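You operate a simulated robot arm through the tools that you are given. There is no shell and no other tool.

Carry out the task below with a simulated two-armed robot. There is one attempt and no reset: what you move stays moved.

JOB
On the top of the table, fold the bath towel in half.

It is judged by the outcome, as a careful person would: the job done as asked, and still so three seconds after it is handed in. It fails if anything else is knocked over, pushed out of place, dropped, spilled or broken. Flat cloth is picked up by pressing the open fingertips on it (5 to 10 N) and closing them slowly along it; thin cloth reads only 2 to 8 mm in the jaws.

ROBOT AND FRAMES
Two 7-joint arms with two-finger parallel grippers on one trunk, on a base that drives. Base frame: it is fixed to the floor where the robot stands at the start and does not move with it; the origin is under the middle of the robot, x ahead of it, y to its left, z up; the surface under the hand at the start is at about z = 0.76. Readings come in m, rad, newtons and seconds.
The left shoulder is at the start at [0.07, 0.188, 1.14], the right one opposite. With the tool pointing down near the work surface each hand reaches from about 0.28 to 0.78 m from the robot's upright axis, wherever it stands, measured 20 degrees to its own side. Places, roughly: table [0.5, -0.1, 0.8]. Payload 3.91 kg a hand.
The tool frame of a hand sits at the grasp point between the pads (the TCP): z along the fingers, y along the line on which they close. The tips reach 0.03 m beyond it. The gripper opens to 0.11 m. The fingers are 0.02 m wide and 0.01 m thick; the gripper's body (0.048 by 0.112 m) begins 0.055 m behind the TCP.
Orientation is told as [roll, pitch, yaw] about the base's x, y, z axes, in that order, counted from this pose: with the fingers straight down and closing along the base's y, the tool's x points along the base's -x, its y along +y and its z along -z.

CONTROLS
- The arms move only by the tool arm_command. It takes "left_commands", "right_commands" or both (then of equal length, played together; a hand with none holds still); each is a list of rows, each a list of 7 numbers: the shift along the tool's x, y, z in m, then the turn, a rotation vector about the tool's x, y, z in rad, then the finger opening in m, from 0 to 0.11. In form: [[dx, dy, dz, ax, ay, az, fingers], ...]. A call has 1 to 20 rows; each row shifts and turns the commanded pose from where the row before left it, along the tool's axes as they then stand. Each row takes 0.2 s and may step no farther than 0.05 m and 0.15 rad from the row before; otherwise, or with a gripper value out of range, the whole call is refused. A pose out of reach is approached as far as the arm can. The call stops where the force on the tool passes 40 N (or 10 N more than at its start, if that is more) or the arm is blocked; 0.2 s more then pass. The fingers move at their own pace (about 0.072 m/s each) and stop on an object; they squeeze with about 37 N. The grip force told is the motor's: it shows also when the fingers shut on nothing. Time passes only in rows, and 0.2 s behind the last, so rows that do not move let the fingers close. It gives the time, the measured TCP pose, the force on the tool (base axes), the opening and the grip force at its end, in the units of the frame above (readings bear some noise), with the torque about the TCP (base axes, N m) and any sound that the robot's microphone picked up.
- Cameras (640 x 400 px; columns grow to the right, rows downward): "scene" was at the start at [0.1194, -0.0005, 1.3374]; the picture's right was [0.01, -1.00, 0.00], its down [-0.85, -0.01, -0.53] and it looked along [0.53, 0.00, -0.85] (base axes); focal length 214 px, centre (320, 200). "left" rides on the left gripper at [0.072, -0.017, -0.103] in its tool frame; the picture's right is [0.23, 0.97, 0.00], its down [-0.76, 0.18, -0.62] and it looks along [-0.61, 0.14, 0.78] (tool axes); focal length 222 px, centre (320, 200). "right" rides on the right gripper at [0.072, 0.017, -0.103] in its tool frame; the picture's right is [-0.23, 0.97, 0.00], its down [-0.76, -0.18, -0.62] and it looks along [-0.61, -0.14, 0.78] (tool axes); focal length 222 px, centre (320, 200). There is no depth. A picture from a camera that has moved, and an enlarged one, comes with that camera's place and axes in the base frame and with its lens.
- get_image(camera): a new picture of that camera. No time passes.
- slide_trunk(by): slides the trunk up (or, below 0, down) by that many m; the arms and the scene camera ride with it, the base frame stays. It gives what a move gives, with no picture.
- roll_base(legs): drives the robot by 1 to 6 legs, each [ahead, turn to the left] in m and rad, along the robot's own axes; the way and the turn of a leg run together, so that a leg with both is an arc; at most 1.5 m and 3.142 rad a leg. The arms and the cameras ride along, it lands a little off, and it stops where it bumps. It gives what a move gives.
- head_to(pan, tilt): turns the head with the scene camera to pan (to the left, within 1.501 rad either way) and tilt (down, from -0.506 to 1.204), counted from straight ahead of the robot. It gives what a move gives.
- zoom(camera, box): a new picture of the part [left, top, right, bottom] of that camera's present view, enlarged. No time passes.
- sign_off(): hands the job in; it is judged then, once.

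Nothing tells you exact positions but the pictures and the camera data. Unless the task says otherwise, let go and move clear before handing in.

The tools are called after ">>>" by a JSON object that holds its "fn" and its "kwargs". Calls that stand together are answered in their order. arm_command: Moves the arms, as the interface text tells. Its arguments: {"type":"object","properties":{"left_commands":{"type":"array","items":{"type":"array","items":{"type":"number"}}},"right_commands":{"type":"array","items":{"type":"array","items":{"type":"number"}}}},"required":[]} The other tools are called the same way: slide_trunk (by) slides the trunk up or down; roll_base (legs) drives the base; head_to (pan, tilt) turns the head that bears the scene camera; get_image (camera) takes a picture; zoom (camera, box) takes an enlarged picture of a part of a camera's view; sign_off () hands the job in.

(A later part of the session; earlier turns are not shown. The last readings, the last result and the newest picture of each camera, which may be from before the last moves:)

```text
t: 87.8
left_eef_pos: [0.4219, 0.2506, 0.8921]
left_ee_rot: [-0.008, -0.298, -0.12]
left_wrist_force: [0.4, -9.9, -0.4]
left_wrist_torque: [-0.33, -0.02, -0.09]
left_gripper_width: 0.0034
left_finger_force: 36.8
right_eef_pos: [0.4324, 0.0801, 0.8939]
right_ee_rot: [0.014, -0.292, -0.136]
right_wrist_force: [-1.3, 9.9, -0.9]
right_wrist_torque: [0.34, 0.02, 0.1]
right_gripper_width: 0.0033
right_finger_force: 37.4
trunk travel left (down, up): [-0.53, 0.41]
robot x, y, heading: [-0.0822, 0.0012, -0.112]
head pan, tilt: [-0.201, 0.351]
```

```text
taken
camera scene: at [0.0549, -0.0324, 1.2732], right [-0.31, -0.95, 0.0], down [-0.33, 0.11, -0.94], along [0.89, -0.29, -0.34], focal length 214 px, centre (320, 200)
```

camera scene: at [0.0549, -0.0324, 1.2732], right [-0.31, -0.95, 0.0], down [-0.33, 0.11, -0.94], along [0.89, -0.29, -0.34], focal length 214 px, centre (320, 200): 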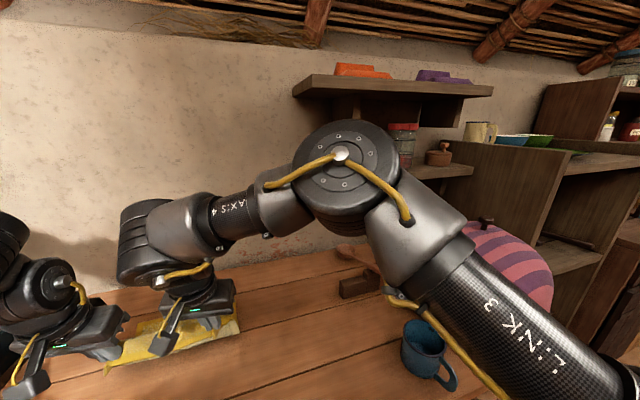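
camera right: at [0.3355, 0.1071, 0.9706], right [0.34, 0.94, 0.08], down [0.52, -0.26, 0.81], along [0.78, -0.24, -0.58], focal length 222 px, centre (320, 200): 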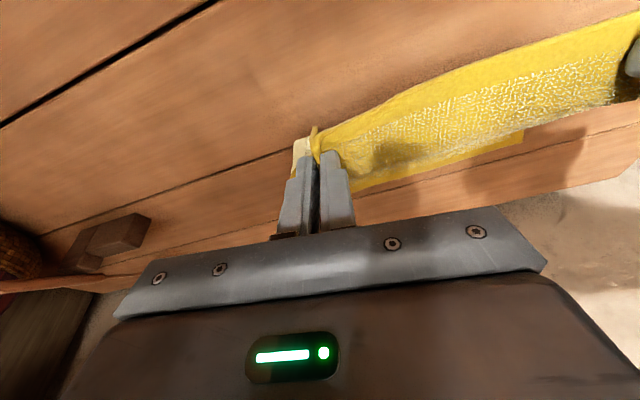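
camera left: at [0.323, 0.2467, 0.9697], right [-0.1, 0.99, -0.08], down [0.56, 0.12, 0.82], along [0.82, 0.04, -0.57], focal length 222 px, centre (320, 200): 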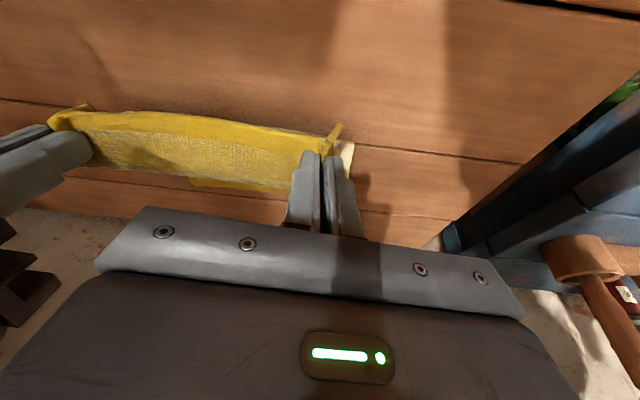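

The elbow is around x 0.31, well short of the shelf. I'm pointing the camera back down and driving forward 8 cm, carrying the cloth edge.

>>> {"fn": "head_to", "kwargs": {"pan": 0.25, "tilt": 0.95}}

>>> {"fn": "roll_base", "kwargs": {"legs": [[0.08, 0]]}}

>>> {"fn": "get_image", "kwargs": {"camera": "scene"}}

>>> {"fn": "get_image", "kwargs": {"camera": "left"}}

>>> {"fn": "get_image", "kwargs": {"camera": "right"}}

```text
t: 88.8
left_eef_pos: [0.4232, 0.2504, 0.8919]
left_ee_rot: [-0.008, -0.3, -0.118]
left_wrist_force: [1.3, -10.7, 0.3]
left_wrist_torque: [-0.31, -0.01, -0.06]
left_gripper_width: 0.0034
left_finger_force: 37.2
right_eef_pos: [0.4324, 0.079, 0.8947]
right_ee_rot: [0.014, -0.296, -0.14]
right_wrist_force: [-1.7, 10.5, 0.0]
right_wrist_torque: [0.39, 0.07, 0.13]
right_gripper_width: 0.0036
right_finger_force: 36.9
trunk travel left (down, up): [-0.53, 0.41]
robot x, y, heading: [-0.0872, 0.0038, -0.109]
head pan, tilt: [0.25, 0.949]
```

```text
t: 89.9
left_eef_pos: [0.5045, 0.2416, 0.8925]
left_ee_rot: [-0.01, -0.296, -0.119]
left_wrist_force: [0.7, -11.5, -0.2]
left_wrist_torque: [-0.33, 0.0, -0.08]
left_gripper_width: 0.0034
left_finger_force: 36.9
right_eef_pos: [0.5143, 0.0691, 0.8951]
right_ee_rot: [0.014, -0.295, -0.14]
right_wrist_force: [-0.9, 11.2, 0.0]
right_wrist_torque: [0.37, 0.06, 0.12]
right_gripper_width: 0.0036
right_finger_force: 36.6
trunk travel left (down, up): [-0.53, 0.41]
robot x, y, heading: [-0.0048, -0.009, -0.114]
head pan, tilt: [0.25, 0.949]
```

```text
taken
camera scene: at [0.1194, -0.0032, 1.222], right [0.14, -0.99, 0.0], down [-0.81, -0.11, -0.58], along [0.58, 0.08, -0.81], focal length 214 px, centre (320, 200)
```

scene: 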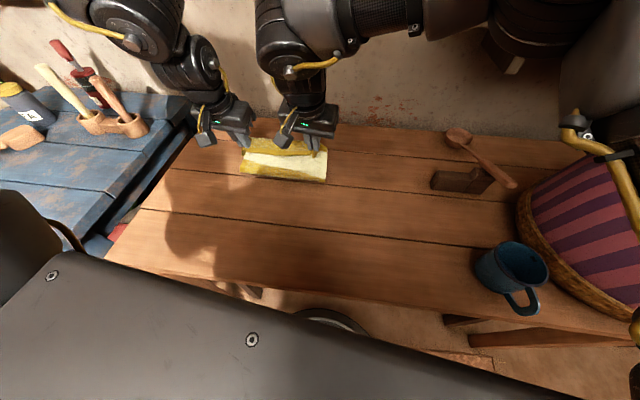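

```text
taken
camera left: at [0.4041, 0.2369, 0.9692], right [-0.1, 0.99, -0.08], down [0.56, 0.12, 0.82], along [0.82, 0.04, -0.57], focal length 222 px, centre (320, 200)
```

left: 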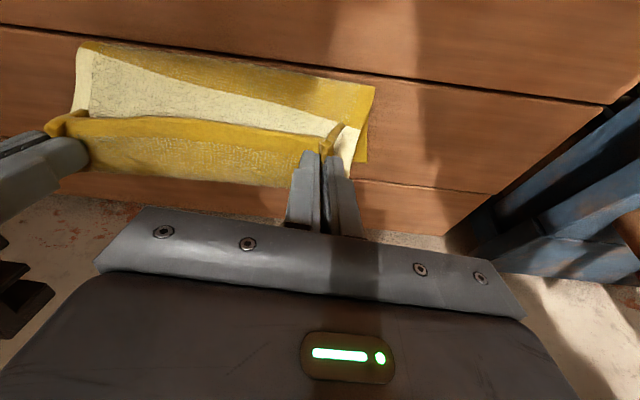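

```text
taken
camera right: at [0.4172, 0.0968, 0.9733], right [0.35, 0.93, 0.08], down [0.52, -0.26, 0.82], along [0.78, -0.24, -0.57], focal length 222 px, centre (320, 200)
```

right: 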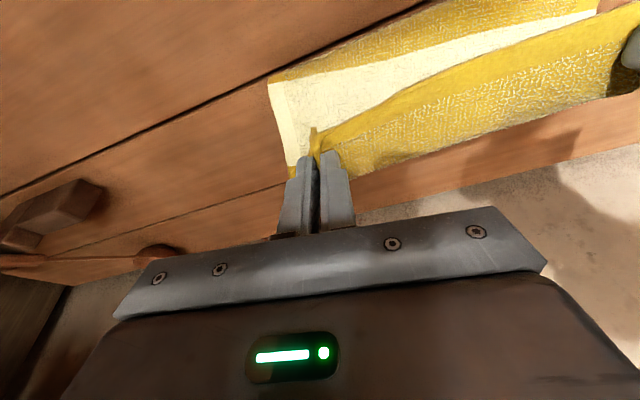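

The fold is forming well, with the held edge above and the roll sitting at x≈0.50. Zooming in to find the far edge before setting down.

>>> {"fn": "zoom", "kwargs": {"camera": "scene", "box": [200, 90, 360, 190]}}

>>> {"fn": "zoom", "kwargs": {"camera": "left", "box": [240, 60, 480, 210]}}

>>> {"fn": "zoom", "kwargs": {"camera": "right", "box": [200, 60, 440, 210]}}

```text
4.00 times, centred on (280, 140) of scene
camera zoom: at [0.1194, -0.0032, 1.222], right [0.14, -0.99, 0.0], down [-0.81, -0.11, -0.58], along [0.58, 0.08, -0.81], focal length 858 px, centre (480, 440)
```

zoom: 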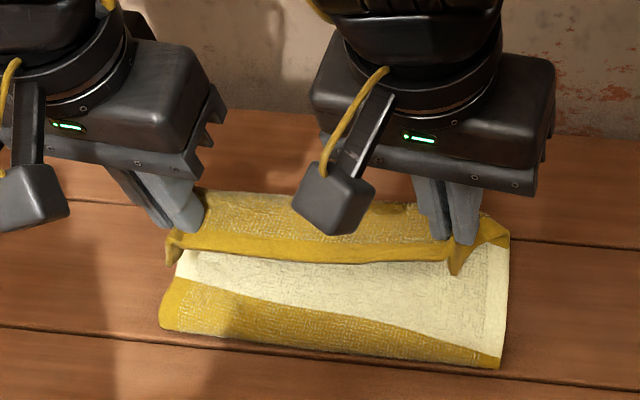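

```text
2.67 times, centred on (360, 135) of left
camera zoom: at [0.4041, 0.2369, 0.9692], right [-0.1, 0.99, -0.08], down [0.56, 0.12, 0.82], along [0.82, 0.04, -0.57], focal length 592 px, centre (213, 373)
```

zoom: 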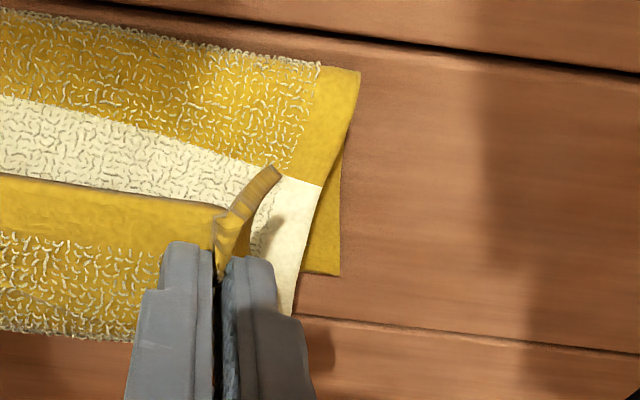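

```text
2.67 times, centred on (320, 135) of right
camera zoom: at [0.4172, 0.0968, 0.9733], right [0.35, 0.93, 0.08], down [0.52, -0.26, 0.82], along [0.78, -0.24, -0.57], focal length 592 px, centre (320, 373)
```

zoom: 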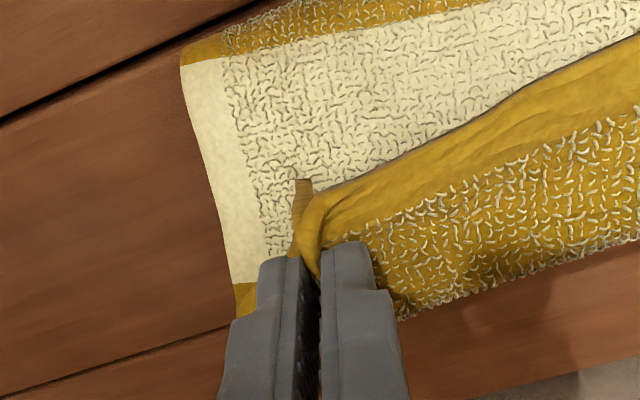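

I pitched the hands the wrong way for a natural flip, so the cloth sags forward and the roll sits too far along, at x≈0.51. I'll un-pitch the hands, lift slightly and shift left so the cloth hangs straight and re-lays properly.

>>> {"fn": "arm_command", "kwargs": {"left_commands": [[0.004, 0.0075, -0.012, 0, 0.1, 0, 0], [0.004, 0.0075, -0.012, 0, 0.1, 0, 0], [0.004, 0.0075, -0.012, 0, 0.1, 0, 0], [0, 0, 0, 0, 0, 0, 0]], "right_commands": [[0.004, 0.0095, -0.012, 0, 0.1, 0, 0], [0.004, 0.0095, -0.012, 0, 0.1, 0, 0], [0.004, 0.0095, -0.012, 0, 0.1, 0, 0], [0, 0, 0, 0, 0, 0, 0]]}}

>>> {"fn": "arm_command", "kwargs": {"left_commands": [[0.012, 0, -0.005, 0, 0.1, 0, 0], [0.012, 0, -0.005, 0, 0.1, 0, 0], [0.012, 0, -0.005, 0, 0.1, 0, 0], [0, 0, 0, 0, 0, 0, 0]], "right_commands": [[0.012, 0, -0.005, 0, 0.1, 0, 0], [0.012, 0, -0.005, 0, 0.1, 0, 0], [0.012, 0, -0.005, 0, 0.1, 0, 0], [0, 0, 0, 0, 0, 0, 0]]}}

>>> {"fn": "zoom", "kwargs": {"camera": "scene", "box": [200, 90, 360, 190]}}

>>> {"fn": "get_image", "kwargs": {"camera": "left"}}

```text
t: 90.7
left_eef_pos: [0.4874, 0.2543, 0.923]
left_ee_rot: [-0.026, -0.033, -0.14]
left_wrist_force: [0.8, -28.3, 0.3]
left_wrist_torque: [-0.88, -0.05, 0.02]
left_gripper_width: 0.0041
left_finger_force: 36.7
right_eef_pos: [0.4958, 0.0753, 0.9266]
right_ee_rot: [0.051, 0.002, -0.152]
right_wrist_force: [-1.8, 26.9, -0.4]
right_wrist_torque: [0.88, 0.02, 0.1]
right_gripper_width: 0.0039
right_finger_force: 37.1
right hand out of reach, approached as far as the arm can: row 2, 3
trunk travel left (down, up): [-0.53, 0.41]
robot x, y, heading: [-0.0039, -0.0059, -0.112]
head pan, tilt: [0.25, 0.949]
stopped in row 3 (right hand): the force on the tool passed its limit at 44 N (the readings are from after the stop); the commanded pose is now the measured one
```

```text
t: 91.4
left_eef_pos: [0.4636, 0.2571, 0.9352]
left_ee_rot: [-0.035, 0.188, -0.153]
left_wrist_force: [2.3, -25.4, 2.0]
left_wrist_torque: [-0.84, -0.05, 0.21]
left_gripper_width: 0.0035
left_finger_force: 36.4
right_eef_pos: [0.4747, 0.0766, 0.9446]
right_ee_rot: [0.074, 0.223, -0.14]
right_wrist_force: [-2.7, 26.4, -1.8]
right_wrist_torque: [0.83, 0.06, -0.09]
right_gripper_width: 0.0038
right_finger_force: 37.1
trunk travel left (down, up): [-0.53, 0.41]
robot x, y, heading: [-0.0032, -0.0075, -0.11]
head pan, tilt: [0.25, 0.949]
stopped in row 3 (right hand): the force on the tool passed its limit at 40 N (the readings are from after the stop); the commanded pose is now the measured one
```

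```text
4.00 times, centred on (280, 140) of scene
camera zoom: at [0.1185, -0.0032, 1.2221], right [0.14, -0.99, 0.0], down [-0.81, -0.11, -0.58], along [0.58, 0.08, -0.81], focal length 858 px, centre (480, 440)
```

zoom: 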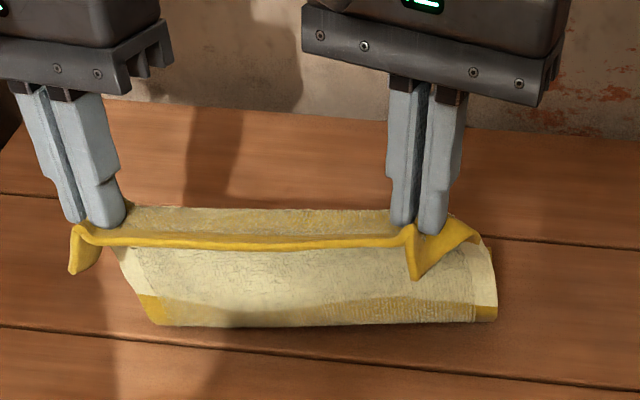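

```text
taken
camera left: at [0.4117, 0.2522, 1.05], right [-0.08, 1.0, 0.01], down [0.88, 0.07, 0.46], along [0.46, 0.04, -0.89], focal length 222 px, centre (320, 200)
```

left: 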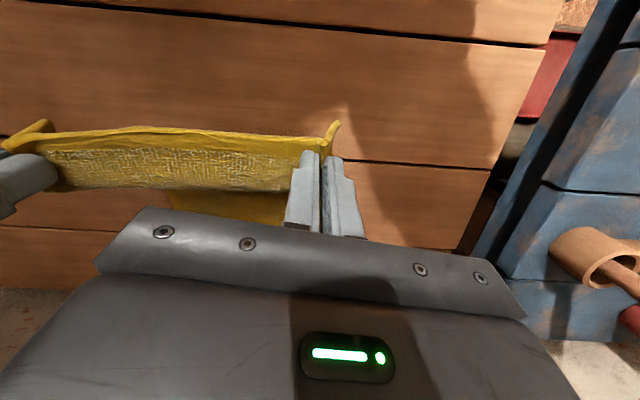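

The hands now pitch the natural way and the cloth hangs straight, but the edge is over-stretched because the right hand is at its sideways limit. I'll ease the left hand inward and lower both so the cloth settles at the fold line near x 0.487.

>>> {"fn": "arm_command", "kwargs": {"left_commands": [[0, -0.005, 0, 0, 0, 0, 0], [0, -0.005, 0, 0, 0, 0, 0], [-0.0069, -0.002, 0.0088, 0, 0, 0, 0], [-0.0069, 0, 0.0088, 0, 0, 0, 0], [-0.0069, 0, 0.0088, 0, 0, 0, 0], [0, 0, 0, 0, 0, 0, 0]], "right_commands": [[0, 0, 0, 0, 0, 0, 0], [0, 0, 0, 0, 0, 0, 0], [-0.0069, 0, 0.0088, 0, 0, 0, 0], [-0.0069, 0, 0.0088, 0, 0, 0, 0], [-0.0069, 0, 0.0088, 0, 0, 0, 0], [0, 0, 0, 0, 0, 0, 0]]}}

>>> {"fn": "zoom", "kwargs": {"camera": "scene", "box": [200, 90, 360, 190]}}

>>> {"fn": "get_image", "kwargs": {"camera": "left"}}

>>> {"fn": "get_image", "kwargs": {"camera": "right"}}

```text
t: 92.8
left_eef_pos: [0.476, 0.2461, 0.9045]
left_ee_rot: [-0.029, 0.191, -0.147]
left_wrist_force: [0.6, -11.6, 0.5]
left_wrist_torque: [-0.35, -0.06, 0.06]
left_gripper_width: 0.0033
left_finger_force: 36.9
right_eef_pos: [0.4894, 0.0734, 0.9175]
right_ee_rot: [0.072, 0.222, -0.151]
right_wrist_force: [-1.4, 11.2, -0.2]
right_wrist_torque: [0.32, 0.02, -0.01]
right_gripper_width: 0.0037
right_finger_force: 36.7
trunk travel left (down, up): [-0.53, 0.41]
robot x, y, heading: [-0.006, -0.0065, -0.113]
head pan, tilt: [0.25, 0.949]
```

```text
4.00 times, centred on (280, 140) of scene
camera zoom: at [0.1177, -0.0031, 1.2222], right [0.14, -0.99, 0.0], down [-0.81, -0.11, -0.58], along [0.58, 0.08, -0.81], focal length 858 px, centre (480, 440)
```

zoom: 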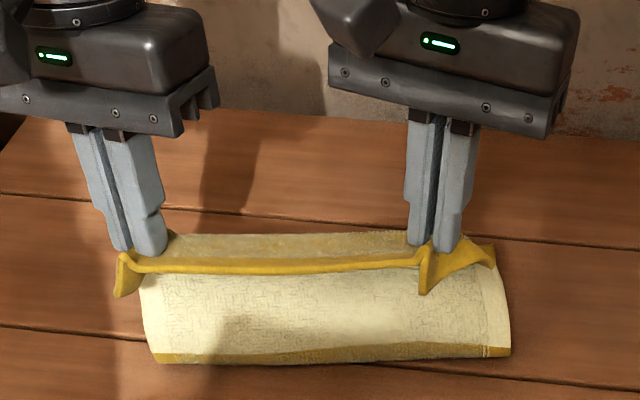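

```text
taken
camera left: at [0.4235, 0.2401, 1.0207], right [-0.08, 1.0, 0.01], down [0.88, 0.07, 0.46], along [0.46, 0.05, -0.89], focal length 222 px, centre (320, 200)
```

left: 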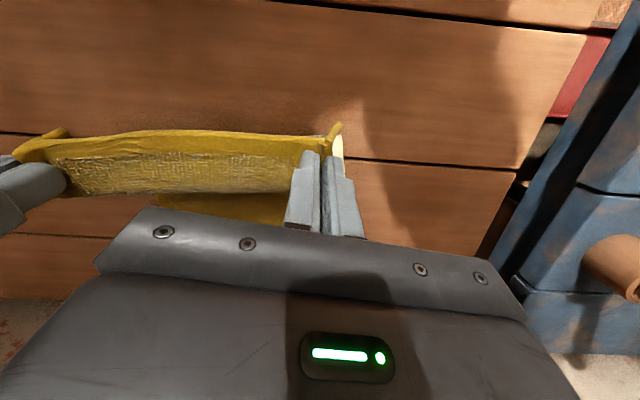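

```text
taken
camera right: at [0.4439, 0.0877, 1.0356], right [0.38, 0.92, 0.02], down [0.83, -0.35, 0.43], along [0.4, -0.15, -0.9], focal length 222 px, centre (320, 200)
```

right: 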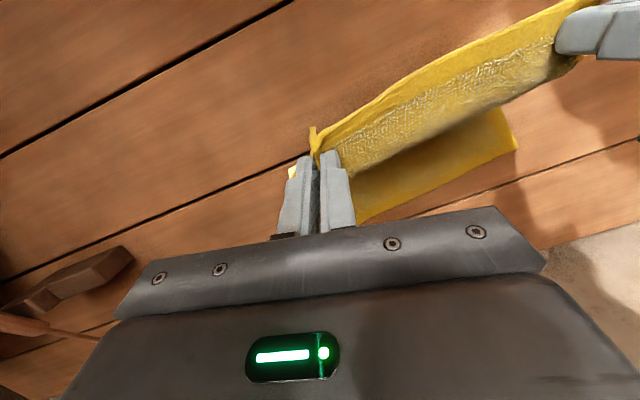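

The cloth now sits close to the right fold line, but it has shifted about 2 cm right and the right arm can't go further left. A small base turn to the left moves both hands over together.

>>> {"fn": "roll_base", "kwargs": {"legs": [[0, 0.05]]}}

>>> {"fn": "zoom", "kwargs": {"camera": "scene", "box": [200, 90, 360, 190]}}

>>> {"fn": "get_image", "kwargs": {"camera": "right"}}

>>> {"fn": "get_image", "kwargs": {"camera": "left"}}

```text
t: 93.6
left_eef_pos: [0.4625, 0.269, 0.9056]
left_ee_rot: [-0.03, 0.19, -0.095]
left_wrist_force: [1.6, -10.4, 1.7]
left_wrist_torque: [-0.35, -0.06, 0.06]
left_gripper_width: 0.0034
left_finger_force: 37.1
right_eef_pos: [0.4857, 0.0965, 0.9165]
right_ee_rot: [0.072, 0.222, -0.101]
right_wrist_force: [-1.3, 12.0, -0.7]
right_wrist_torque: [0.34, 0.04, -0.07]
right_gripper_width: 0.0036
right_finger_force: 36.6
trunk travel left (down, up): [-0.53, 0.41]
robot x, y, heading: [-0.0027, -0.0094, -0.062]
head pan, tilt: [0.25, 0.949]
```

```text
4.00 times, centred on (280, 140) of scene
camera zoom: at [0.1178, 0.0029, 1.2221], right [0.19, -0.98, 0.0], down [-0.8, -0.15, -0.58], along [0.57, 0.11, -0.81], focal length 858 px, centre (480, 440)
```

zoom: 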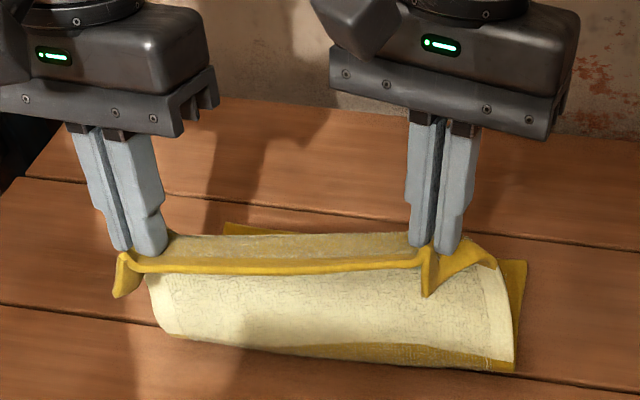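

```text
taken
camera right: at [0.4392, 0.1097, 1.0344], right [0.33, 0.94, 0.02], down [0.85, -0.31, 0.43], along [0.41, -0.13, -0.9], focal length 222 px, centre (320, 200)
```

right: 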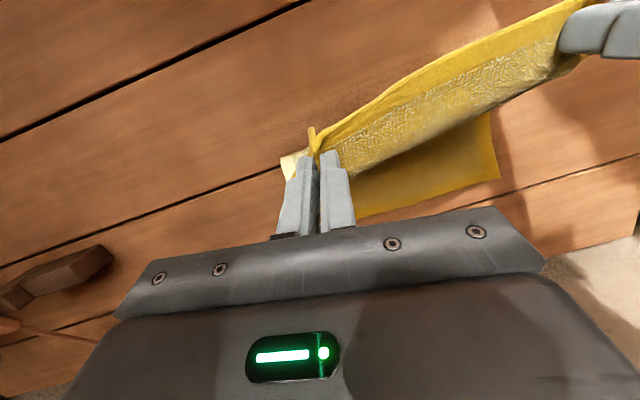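

```text
taken
camera left: at [0.411, 0.2611, 1.0208], right [-0.13, 0.99, 0.01], down [0.88, 0.11, 0.46], along [0.46, 0.07, -0.89], focal length 222 px, centre (320, 200)
```

left: 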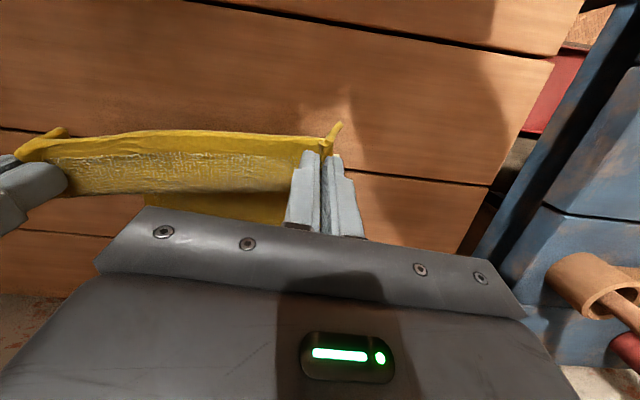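

The bottom layer's far corners are now clear at about (0.614, 0.303) and (0.615, 0.061), so the fold line should be near x 0.474. I'm driving forward a last 3 cm for reach, then finishing the arc with the arms.

>>> {"fn": "roll_base", "kwargs": {"legs": [[0.03, 0]]}}

>>> {"fn": "arm_command", "kwargs": {"left_commands": [[-0.01, -0.002, 0.002, 0, 0.03, 0, 0], [-0.01, -0.002, 0.002, 0, 0.03, 0, 0], [0, 0, 0, 0, 0, 0, 0]], "right_commands": [[-0.001, 0, 0.001, 0, 0, 0, 0], [-0.001, 0, 0.001, 0, 0, 0, 0], [0, 0, 0, 0, 0, 0, 0]]}}

>>> {"fn": "zoom", "kwargs": {"camera": "scene", "box": [200, 90, 360, 190]}}

```text
t: 94.4
left_eef_pos: [0.4917, 0.2678, 0.9054]
left_ee_rot: [-0.028, 0.19, -0.095]
left_wrist_force: [2.0, -11.1, 1.6]
left_wrist_torque: [-0.36, -0.07, 0.04]
left_gripper_width: 0.0036
left_finger_force: 36.6
right_eef_pos: [0.5126, 0.0942, 0.9174]
right_ee_rot: [0.073, 0.223, -0.102]
right_wrist_force: [-2.5, 11.6, -0.9]
right_wrist_torque: [0.35, 0.06, -0.03]
right_gripper_width: 0.0032
right_finger_force: 36.9
trunk travel left (down, up): [-0.53, 0.41]
robot x, y, heading: [0.026, -0.0072, -0.062]
head pan, tilt: [0.25, 0.949]
```

```text
t: 95.2
left_eef_pos: [0.508, 0.2627, 0.8968]
left_ee_rot: [-0.033, 0.249, -0.099]
left_wrist_force: [0.3, -3.4, 0.2]
left_wrist_torque: [-0.08, -0.03, -0.04]
left_gripper_width: 0.0033
left_finger_force: 36.8
right_eef_pos: [0.5176, 0.0929, 0.9152]
right_ee_rot: [0.074, 0.222, -0.105]
right_wrist_force: [-0.3, 3.6, -0.3]
right_wrist_torque: [0.09, 0.0, -0.02]
right_gripper_width: 0.0036
right_finger_force: 37.1
trunk travel left (down, up): [-0.53, 0.41]
robot x, y, heading: [0.022, -0.006, -0.059]
head pan, tilt: [0.25, 0.949]
```

```text
4.00 times, centred on (280, 140) of scene
camera zoom: at [0.1456, 0.0012, 1.2223], right [0.19, -0.98, 0.0], down [-0.8, -0.15, -0.58], along [0.57, 0.11, -0.81], focal length 858 px, centre (480, 440)
```

zoom: 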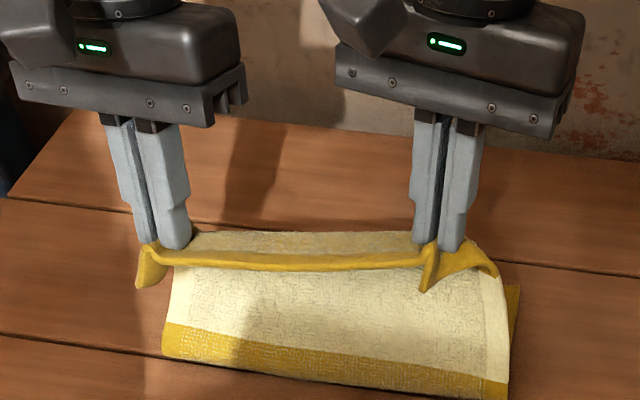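

The tension is low and the hands are level with the fold. I'm lowering and tilting further in the natural direction so the slack rolls toward the robot side.

>>> {"fn": "arm_command", "kwargs": {"left_commands": [[-0.0083, 0, 0.0082, 0, 0.05, 0, 0], [-0.0087, 0, 0.0078, 0, 0.05, 0, 0], [-0.009, 0, 0.0073, 0, 0.05, 0, 0], [-0.0094, 0, 0.0069, 0, 0.05, 0, 0], [0, 0, 0, 0, 0, 0, 0]], "right_commands": [[-0.0071, 0, 0.0133, 0, 0.05, 0, 0], [-0.0078, 0, 0.0129, 0, 0.05, 0, 0], [-0.0084, 0, 0.0125, 0, 0.05, 0, 0], [-0.0089, 0, 0.0121, 0, 0.05, 0, 0], [0, 0, 0, 0, 0, 0, 0]]}}

>>> {"fn": "zoom", "kwargs": {"camera": "scene", "box": [200, 90, 360, 190]}}

>>> {"fn": "get_image", "kwargs": {"camera": "left"}}

```text
t: 96.4
left_eef_pos: [0.5007, 0.2726, 0.847]
left_ee_rot: [-0.043, 0.441, -0.113]
left_wrist_force: [4.7, -36.0, 2.8]
left_wrist_torque: [-1.03, -0.15, 0.55]
left_gripper_width: 0.0039
left_finger_force: 37.3
left hand out of reach, approached as far as the arm can: row 2, 3, 4
right_eef_pos: [0.5228, 0.0919, 0.8605]
right_ee_rot: [0.082, 0.423, -0.081]
right_wrist_force: [-6.3, 35.8, -2.0]
right_wrist_torque: [1.03, 0.11, -0.39]
right_gripper_width: 0.0042
right_finger_force: 37.0
right hand out of reach, approached as far as the arm can: row 3, 4
trunk travel left (down, up): [-0.53, 0.41]
robot x, y, heading: [0.021, -0.0088, -0.061]
head pan, tilt: [0.25, 0.949]
```

```text
4.00 times, centred on (280, 140) of scene
camera zoom: at [0.1461, 0.001, 1.2222], right [0.19, -0.98, 0.0], down [-0.8, -0.15, -0.58], along [0.57, 0.11, -0.81], focal length 858 px, centre (480, 440)
```

zoom: 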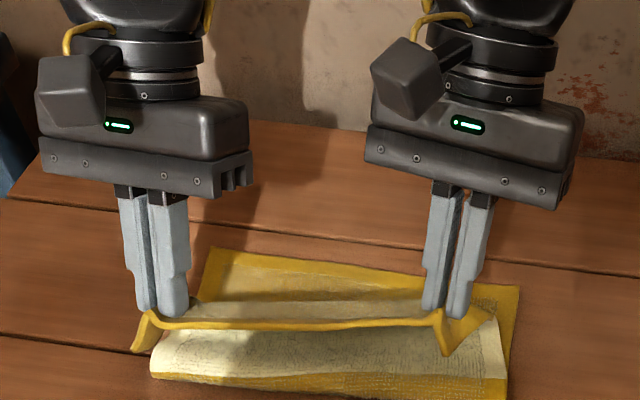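

```text
taken
camera left: at [0.4791, 0.2635, 0.9722], right [-0.11, 0.99, 0.06], down [0.97, 0.1, 0.23], along [0.22, 0.08, -0.97], focal length 222 px, centre (320, 200)
```

left: 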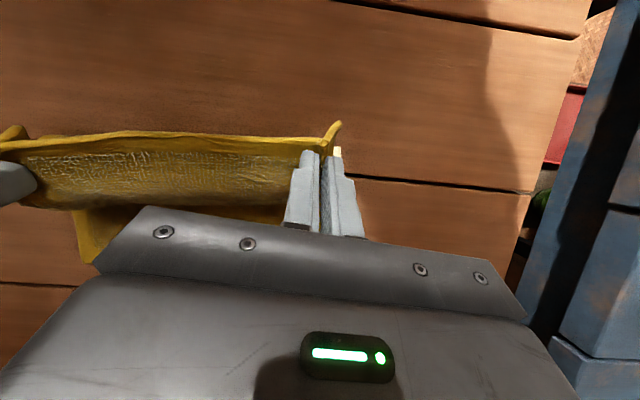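

The cloth lies well now, but the left hand drifted outward and tension jumped to 36 N. Relieving it at once: easing the pitch and leaning the left fingertips inward.

>>> {"fn": "arm_command", "kwargs": {"left_commands": [[0, -0.005, 0, 0.08, -0.05, 0, 0], [0, -0.004, 0, 0.08, -0.05, 0, 0], [0, 0, 0, 0, 0, 0, 0]], "right_commands": [[0, 0, 0, -0.04, -0.05, 0, 0], [0, 0, 0, -0.04, -0.05, 0, 0], [0, 0, 0, 0, 0, 0, 0]]}}

>>> {"fn": "zoom", "kwargs": {"camera": "scene", "box": [200, 90, 360, 190]}}

```text
t: 97.2
left_eef_pos: [0.4994, 0.2676, 0.8472]
left_ee_rot: [-0.188, 0.35, -0.092]
left_wrist_force: [1.4, -10.4, 0.4]
left_wrist_torque: [-0.25, -0.01, 0.12]
left_gripper_width: 0.0036
left_finger_force: 36.8
right_eef_pos: [0.5239, 0.0882, 0.8589]
right_ee_rot: [0.152, 0.324, -0.102]
right_wrist_force: [-2.2, 9.2, -0.7]
right_wrist_torque: [0.24, 0.07, -0.06]
right_gripper_width: 0.0035
right_finger_force: 37.2
trunk travel left (down, up): [-0.53, 0.41]
robot x, y, heading: [0.0202, -0.0068, -0.06]
head pan, tilt: [0.25, 0.949]
```

```text
4.00 times, centred on (280, 140) of scene
camera zoom: at [0.1471, 0.001, 1.2221], right [0.19, -0.98, 0.0], down [-0.8, -0.15, -0.58], along [0.57, 0.11, -0.81], focal length 858 px, centre (480, 440)
```

zoom: 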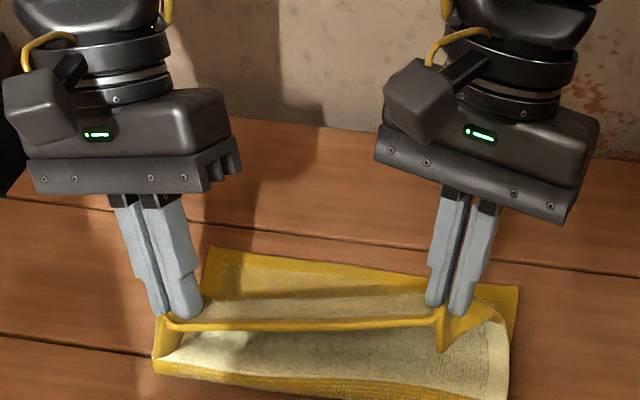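

Tension is back to 10 N and the cloth hangs nicely over the fold. I'm moving forward toward the far edge while unwinding the pitch, first half now.

>>> {"fn": "arm_command", "kwargs": {"left_commands": [[-0.0096, 0.0006, -0.0015, 0, -0.035, 0, 0], [-0.0096, 0.0007, -0.0011, 0, -0.035, 0, 0], [-0.0097, 0.0007, -0.0008, 0, -0.035, 0, 0], [-0.0097, 0.0008, -0.0005, 0, -0.035, 0, 0], [-0.0097, 0.0008, -0.0002, 0, -0.035, 0, 0], [0, 0, 0, 0, 0, 0, 0]], "right_commands": [[-0.0085, 0.0008, 0.0004, 0, -0.0324, 0, 0], [-0.0085, 0.0007, 0.0007, 0, -0.0324, 0, 0], [-0.0085, 0.0007, 0.001, 0, -0.0324, 0, 0], [-0.0085, 0.0006, 0.0013, 0, -0.0324, 0, 0], [-0.0084, 0.0006, 0.0015, 0, -0.0324, 0, 0], [0, 0, 0, 0, 0, 0, 0]]}}

>>> {"fn": "zoom", "kwargs": {"camera": "scene", "box": [200, 90, 360, 190]}}

```text
t: 98.6
left_eef_pos: [0.5467, 0.2666, 0.8376]
left_ee_rot: [-0.18, 0.177, -0.06]
left_wrist_force: [0.2, -8.1, 0.7]
left_wrist_torque: [-0.18, -0.04, 0.04]
left_gripper_width: 0.003
left_finger_force: 37.1
right_eef_pos: [0.5656, 0.0889, 0.8483]
right_ee_rot: [0.153, 0.163, -0.127]
right_wrist_force: [-1.8, 7.7, -0.5]
right_wrist_torque: [0.19, 0.06, 0.04]
right_gripper_width: 0.0032
right_finger_force: 37.2
trunk travel left (down, up): [-0.53, 0.41]
robot x, y, heading: [0.0222, -0.0096, -0.062]
head pan, tilt: [0.25, 0.949]
```

```text
4.00 times, centred on (280, 140) of scene
camera zoom: at [0.1466, 0.0014, 1.2221], right [0.19, -0.98, 0.0], down [-0.8, -0.15, -0.58], along [0.57, 0.11, -0.81], focal length 858 px, centre (480, 440)
```

zoom: 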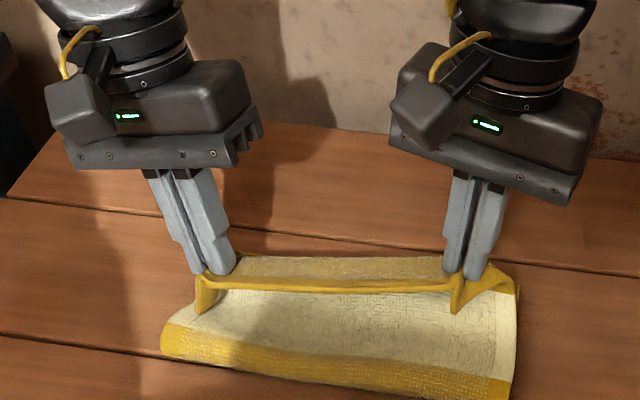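

No reach trouble. Continuing forward and down to the far edge.

>>> {"fn": "arm_command", "kwargs": {"left_commands": [[-0.0107, 0.0032, 0.0055, 0, -0.035, 0, 0], [-0.0105, 0.0033, 0.006, 0, -0.035, 0, 0], [-0.0102, 0.0033, 0.0064, 0, -0.035, 0, 0], [-0.01, 0.0034, 0.0067, 0, -0.035, 0, 0], [0, 0, 0, 0, 0, 0, 0]], "right_commands": [[-0.0093, 0.001, 0.0077, 0, -0.0324, 0, 0], [-0.0091, 0.001, 0.0079, 0, -0.0324, 0, 0], [-0.0089, 0.001, 0.0082, 0, -0.0324, 0, 0], [-0.0086, 0.001, 0.0085, 0, -0.0324, 0, 0], [0, 0, 0, 0, 0, 0, 0]]}}

>>> {"fn": "zoom", "kwargs": {"camera": "scene", "box": [200, 90, 360, 190]}}

>>> {"fn": "get_image", "kwargs": {"camera": "left"}}

>>> {"fn": "get_image", "kwargs": {"camera": "right"}}

```text
t: 99.8
left_eef_pos: [0.5854, 0.2733, 0.8058]
left_ee_rot: [-0.178, 0.038, -0.034]
left_wrist_force: [1.6, -6.8, 0.3]
left_wrist_torque: [-0.18, 0.01, -0.04]
left_gripper_width: 0.0033
left_finger_force: 36.9
right_eef_pos: [0.5951, 0.094, 0.8108]
right_ee_rot: [0.149, 0.033, -0.14]
right_wrist_force: [-1.2, 7.7, 0.1]
right_wrist_torque: [0.2, 0.04, 0.09]
right_gripper_width: 0.0035
right_finger_force: 36.9
trunk travel left (down, up): [-0.53, 0.41]
robot x, y, heading: [0.0251, -0.0057, -0.061]
head pan, tilt: [0.25, 0.949]
```

```text
4.00 times, centred on (280, 140) of scene
camera zoom: at [0.1462, 0.0011, 1.2222], right [0.19, -0.98, 0.0], down [-0.8, -0.15, -0.58], along [0.57, 0.11, -0.81], focal length 858 px, centre (480, 440)
```

zoom: 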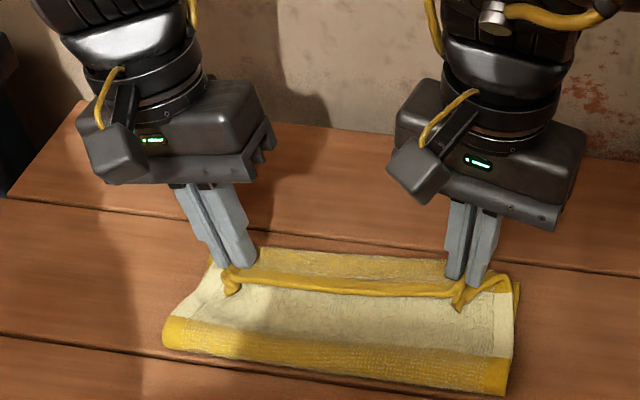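

```text
taken
camera left: at [0.5173, 0.2775, 0.9129], right [-0.2, 0.97, -0.16], down [0.79, 0.26, 0.55], along [0.58, -0.02, -0.82], focal length 222 px, centre (320, 200)
```

left: 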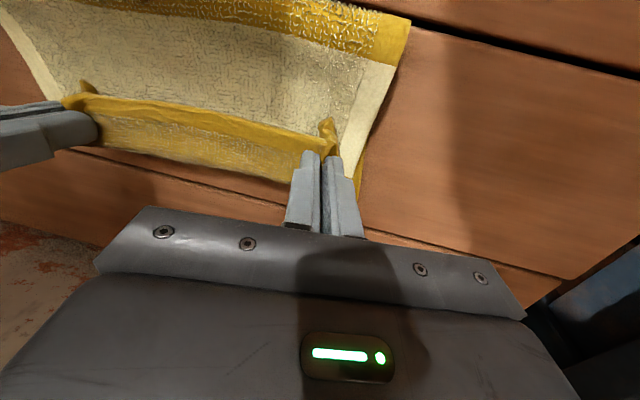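

```text
taken
camera right: at [0.5273, 0.1041, 0.9186], right [0.37, 0.92, 0.14], down [0.73, -0.37, 0.57], along [0.57, -0.11, -0.81], focal length 222 px, centre (320, 200)
```

right: 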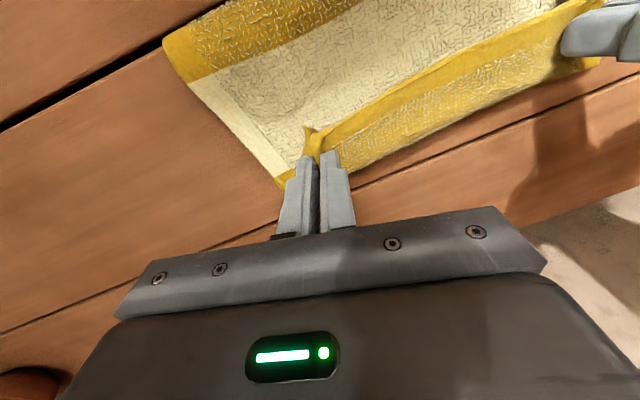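

The edge is over the far side, but the strip near the hands still loops forward. I'll pull gently forward while low to straighten it, watching the pull force.

>>> {"fn": "arm_command", "kwargs": {"left_commands": [[-0.011, 0.0003, 0, 0, -0.01, 0, 0], [-0.011, 0.0003, 0, 0, -0.01, 0, 0], [-0.011, 0.0003, 0, 0, -0.01, 0, 0], [0, 0, 0, 0, 0, 0, 0]], "right_commands": [[-0.01, 0.0015, 0.0015, 0, -0.01, 0, 0], [-0.01, 0.0015, 0.0015, 0, -0.01, 0, 0], [-0.01, 0.0015, 0.0015, 0, -0.01, 0, 0], [0, 0, 0, 0, 0, 0, 0]]}}

>>> {"fn": "zoom", "kwargs": {"camera": "scene", "box": [200, 90, 360, 190]}}

>>> {"fn": "get_image", "kwargs": {"camera": "left"}}

>>> {"fn": "get_image", "kwargs": {"camera": "right"}}

```text
t: 100.8
left_eef_pos: [0.6189, 0.2742, 0.8055]
left_ee_rot: [-0.183, 0.008, -0.033]
left_wrist_force: [-0.2, -28.0, -0.6]
left_wrist_torque: [-0.85, -0.01, -0.02]
left_gripper_width: 0.0037
left_finger_force: 37.5
right_eef_pos: [0.6152, 0.0852, 0.8063]
right_ee_rot: [0.154, 0.003, -0.143]
right_wrist_force: [-0.7, 27.0, 0.6]
right_wrist_torque: [0.84, 0.0, 0.08]
right_gripper_width: 0.0037
right_finger_force: 37.5
right hand out of reach, approached as far as the arm can: row 1, 2, 3
trunk travel left (down, up): [-0.53, 0.41]
robot x, y, heading: [0.021, -0.0048, -0.063]
head pan, tilt: [0.25, 0.949]
```

```text
4.00 times, centred on (280, 140) of scene
camera zoom: at [0.1462, 0.0013, 1.2222], right [0.19, -0.98, 0.0], down [-0.8, -0.15, -0.58], along [0.57, 0.11, -0.81], focal length 858 px, centre (480, 440)
```

zoom: 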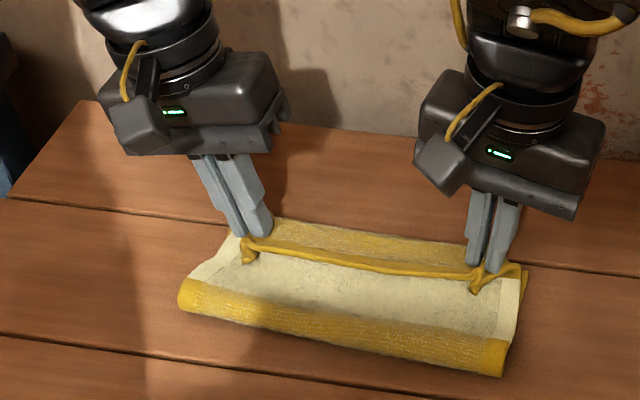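

```text
taken
camera left: at [0.5482, 0.2775, 0.9107], right [-0.2, 0.97, -0.17], down [0.78, 0.26, 0.57], along [0.6, -0.02, -0.8], focal length 222 px, centre (320, 200)
```

left: 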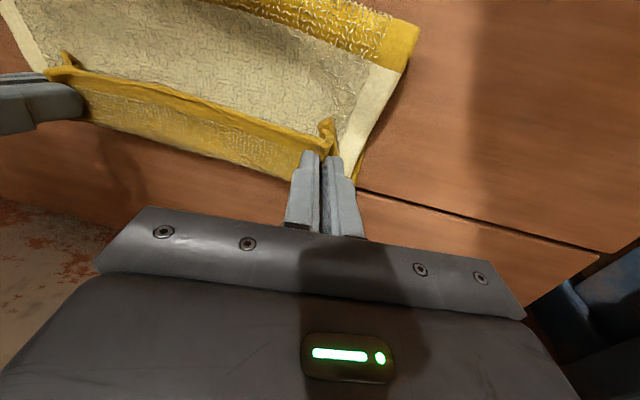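

```text
taken
camera right: at [0.5446, 0.094, 0.9124], right [0.36, 0.92, 0.15], down [0.72, -0.38, 0.59], along [0.6, -0.11, -0.8], focal length 222 px, centre (320, 200)
```

right: 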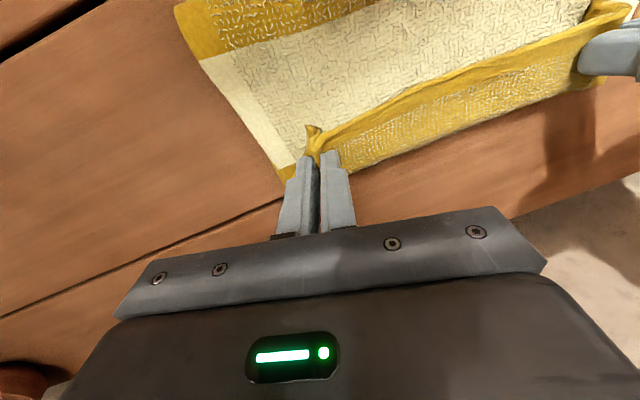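

The whole towel slid forward a little, and the stretch is high because the right hand drifted. I'll slacken the left hand inward, then release both hands so the hem can spring flat.

>>> {"fn": "arm_command", "kwargs": {"left_commands": [[0, -0.006, 0, 0, 0, 0, 0], [0, -0.006, 0, 0, 0, 0, 0], [0, 0, 0, 0, 0, 0, 0]]}}

>>> {"fn": "arm_command", "kwargs": {"left_commands": [[0, 0, 0.001, 0, 0, 0, 0.005], [0, 0, 0, 0, 0, 0, 0.01], [0, 0, 0, 0, 0, 0, 0.016], [0, 0, 0, 0, 0, 0, 0.022], [0, 0, 0, 0, 0, 0, 0.03], [0, 0, 0, 0, 0, 0, 0.03]], "right_commands": [[0, 0, 0.001, 0, 0, 0, 0.005], [0, 0, 0, 0, 0, 0, 0.01], [0, 0, 0, 0, 0, 0, 0.016], [0, 0, 0, 0, 0, 0, 0.022], [0, 0, 0, 0, 0, 0, 0.03], [0, 0, 0, 0, 0, 0, 0.03]]}}

>>> {"fn": "zoom", "kwargs": {"camera": "scene", "box": [200, 90, 360, 190]}}

>>> {"fn": "get_image", "kwargs": {"camera": "left"}}

>>> {"fn": "get_image", "kwargs": {"camera": "right"}}

```text
t: 101.6
left_eef_pos: [0.6189, 0.2607, 0.8074]
left_ee_rot: [-0.177, 0.012, -0.028]
left_wrist_force: [-0.4, -10.1, -0.1]
left_wrist_torque: [-0.28, -0.01, -0.03]
left_gripper_width: 0.0033
left_finger_force: 36.6
right_eef_pos: [0.6181, 0.0812, 0.8064]
right_ee_rot: [0.148, 0.003, -0.149]
right_wrist_force: [-0.2, 11.9, 1.5]
right_wrist_torque: [0.28, 0.0, 0.08]
right_gripper_width: 0.0036
right_finger_force: 37.1
trunk travel left (down, up): [-0.53, 0.41]
robot x, y, heading: [0.0248, -0.0101, -0.064]
head pan, tilt: [0.25, 0.949]
```

```text
t: 103.0
left_eef_pos: [0.6187, 0.263, 0.806]
left_ee_rot: [-0.177, 0.011, -0.03]
left_wrist_force: [0.5, -0.2, 1.0]
left_wrist_torque: [0.02, 0.0, 0.01]
left_gripper_width: 0.0297
left_finger_force: 0.1
right_eef_pos: [0.6166, 0.0825, 0.8052]
right_ee_rot: [0.147, 0.003, -0.147]
right_wrist_force: [0.6, 0.6, 0.2]
right_wrist_torque: [0.01, -0.01, 0.0]
right_gripper_width: 0.03
right_finger_force: 0.0
trunk travel left (down, up): [-0.53, 0.41]
robot x, y, heading: [0.0273, -0.0096, -0.062]
head pan, tilt: [0.25, 0.949]
```

```text
4.00 times, centred on (280, 140) of scene
camera zoom: at [0.1466, 0.0013, 1.2221], right [0.19, -0.98, 0.0], down [-0.8, -0.15, -0.58], along [0.57, 0.11, -0.81], focal length 858 px, centre (480, 440)
```

zoom: 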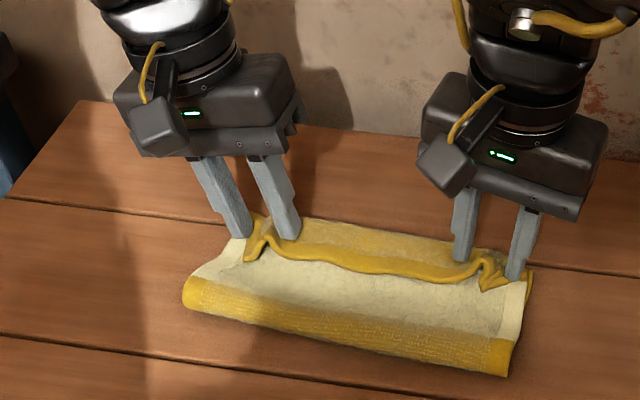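

```text
taken
camera left: at [0.5483, 0.2659, 0.9111], right [-0.2, 0.97, -0.17], down [0.78, 0.26, 0.57], along [0.6, -0.02, -0.8], focal length 222 px, centre (320, 200)
```

left: 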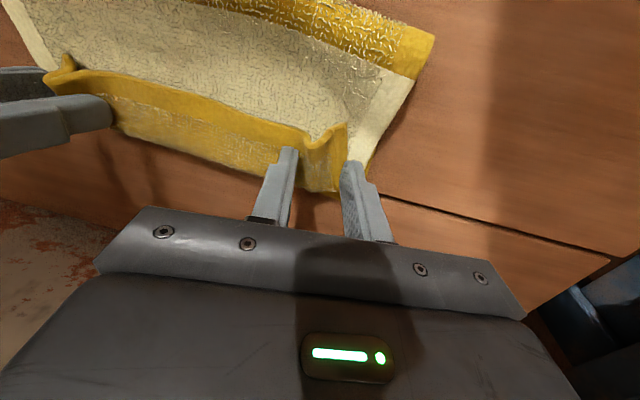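

```text
taken
camera right: at [0.5452, 0.0925, 0.9108], right [0.37, 0.92, 0.14], down [0.72, -0.38, 0.59], along [0.59, -0.11, -0.8], focal length 222 px, centre (320, 200)
```

right: 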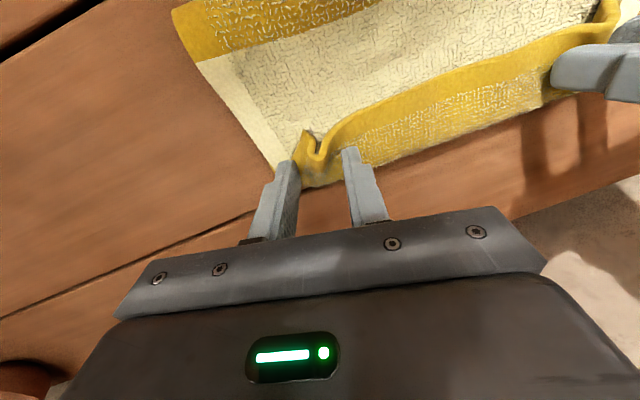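

Released. The towel is folded over, but a hem strip of about 3 cm along the held edge is turned back. I'm lifting the hands clear to inspect.

>>> {"fn": "arm_command", "kwargs": {"left_commands": [[0, 0.002, -0.015, 0, 0, 0, 0.03], [0, 0.004, -0.02, 0, 0, 0, 0.03], [0, 0.004, -0.03, 0, 0, 0, 0.03], [0, 0.01, -0.04, 0, 0, 0, 0.03], [0, 0.03, -0.03, 0, 0, 0, 0.03], [0, 0.03, 0, 0, 0, 0, 0.03], [0, 0.03, 0, 0, 0, 0, 0.03]], "right_commands": [[0, -0.002, -0.015, 0, 0, 0, 0.03], [0, -0.003, -0.02, 0, 0, 0, 0.03], [0, -0.004, -0.03, 0, 0, 0, 0.03], [0, -0.01, -0.04, 0, 0, 0, 0.03], [0, -0.03, -0.03, 0, 0, 0, 0.03], [0, -0.04, 0, 0, 0, 0, 0.03], [0, -0.04, 0, 0, 0, 0, 0.03]]}}

>>> {"fn": "zoom", "kwargs": {"camera": "scene", "box": [200, 90, 360, 190]}}

>>> {"fn": "get_image", "kwargs": {"camera": "left"}}

>>> {"fn": "get_image", "kwargs": {"camera": "right"}}

```text
t: 104.6
left_eef_pos: [0.6235, 0.3932, 0.922]
left_ee_rot: [-0.176, 0.009, -0.031]
left_wrist_force: [0.0, 0.2, -0.2]
left_wrist_torque: [0.0, -0.06, 0.0]
left_gripper_width: 0.0302
left_finger_force: 0.0
right_eef_pos: [0.5943, -0.0666, 0.9177]
right_ee_rot: [0.148, 0.004, -0.146]
right_wrist_force: [0.6, -0.7, -0.4]
right_wrist_torque: [-0.01, -0.01, 0.0]
right_gripper_width: 0.0299
right_finger_force: 0.1
trunk travel left (down, up): [-0.53, 0.41]
robot x, y, heading: [0.0261, -0.0075, -0.063]
head pan, tilt: [0.25, 0.949]
```

```text
4.00 times, centred on (280, 140) of scene
camera zoom: at [0.1462, 0.0002, 1.2222], right [0.19, -0.98, 0.0], down [-0.8, -0.15, -0.58], along [0.57, 0.11, -0.81], focal length 858 px, centre (480, 440)
```

zoom: 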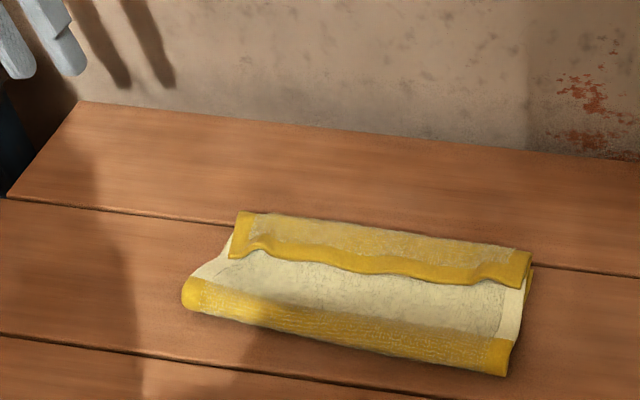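

```text
taken
camera left: at [0.553, 0.3968, 1.0265], right [-0.2, 0.97, -0.17], down [0.78, 0.26, 0.58], along [0.6, -0.02, -0.8], focal length 222 px, centre (320, 200)
```

left: 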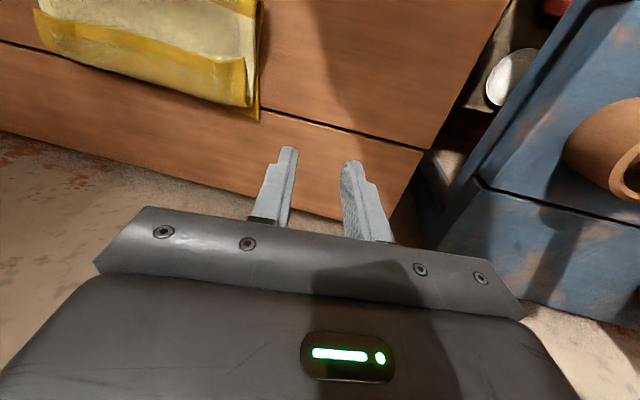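

```text
taken
camera right: at [0.5248, -0.0561, 1.0227], right [0.37, 0.92, 0.14], down [0.72, -0.38, 0.59], along [0.59, -0.11, -0.8], focal length 222 px, centre (320, 200)
```

right: 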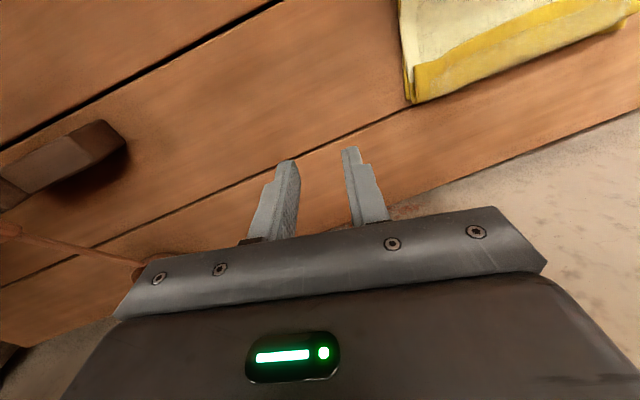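

The towel is folded over, fold at x≈0.53 and far edge at x≈0.645, but about 4.5 cm of the moved edge is turned back on top like a hem. I'll retract the left arm, away from the pot on the blue table, and tilt the right hand's fingers forward to scoop the hem open.

>>> {"fn": "arm_command", "kwargs": {"left_commands": [[0, 0, -0.03, 0, 0, 0, 0.03], [0, 0, -0.03, 0, 0, 0, 0.03], [0.025, 0, -0.015, -0.018, 0, 0, 0.03], [0.025, 0, -0.015, -0.018, 0, 0, 0.03], [0.025, 0, -0.015, -0.018, 0, 0, 0.03], [0.025, 0, -0.01, -0.018, 0, 0, 0.03], [0.025, 0, 0, -0.018, 0, 0, 0.03], [0.025, 0, 0, -0.018, 0, 0, 0.03], [0.025, 0, 0, -0.018, 0, 0, 0.03], [0.025, 0, 0, -0.018, 0, 0, 0.03], [0.025, 0, 0, -0.018, 0, 0, 0.03]], "right_commands": [[0, 0, 0, 0.03, 0, -0.029, 0.05], [0, 0, 0, 0.03, 0, -0.029, 0.08], [0, 0, 0, 0.03, 0, -0.029, 0.1], [0, 0, 0, 0.03, 0, -0.029, 0.1], [0, 0, 0, 0.028, 0, -0.03, 0.1], [0.02, 0, 0, 0, -0.14, 0, 0.1], [0.02, 0, 0, 0, -0.14, 0, 0.1], [0.02, 0, 0, 0, -0.14, 0, 0.1], [0, 0, 0, 0, -0.14, 0, 0.1], [0, 0, 0, 0, -0.14, 0, 0.1], [0, 0, 0, 0, 0, 0, 0.1]]}}

>>> {"fn": "get_image", "kwargs": {"camera": "scene"}}

```text
t: 107.0
left_eef_pos: [0.4005, 0.4206, 1.0383]
left_ee_rot: [-0.013, 0.008, -0.031]
left_wrist_force: [-0.4, 0.1, -0.5]
left_wrist_torque: [0.0, -0.02, 0.03]
left_gripper_width: 0.03
left_finger_force: 0.1
right_eef_pos: [0.5332, -0.0615, 0.9116]
right_ee_rot: [-0.002, -0.709, 0.001]
right_wrist_force: [0.1, -0.1, 0.0]
right_wrist_torque: [0.01, 0.01, -0.01]
right_gripper_width: 0.1
right_finger_force: 0.0
right hand out of reach, approached as far as the arm can: row 5
trunk travel left (down, up): [-0.53, 0.41]
robot x, y, heading: [0.0269, -0.0097, -0.062]
head pan, tilt: [0.25, 0.949]
```

```text
taken
camera scene: at [0.1455, 0.001, 1.2223], right [0.19, -0.98, 0.0], down [-0.8, -0.15, -0.58], along [0.57, 0.11, -0.81], focal length 214 px, centre (320, 200)
```

scene: 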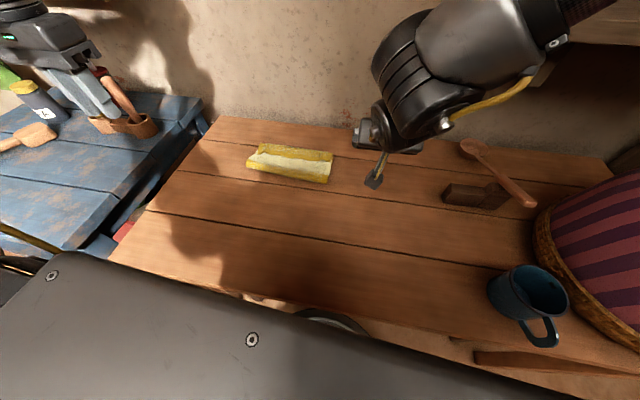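

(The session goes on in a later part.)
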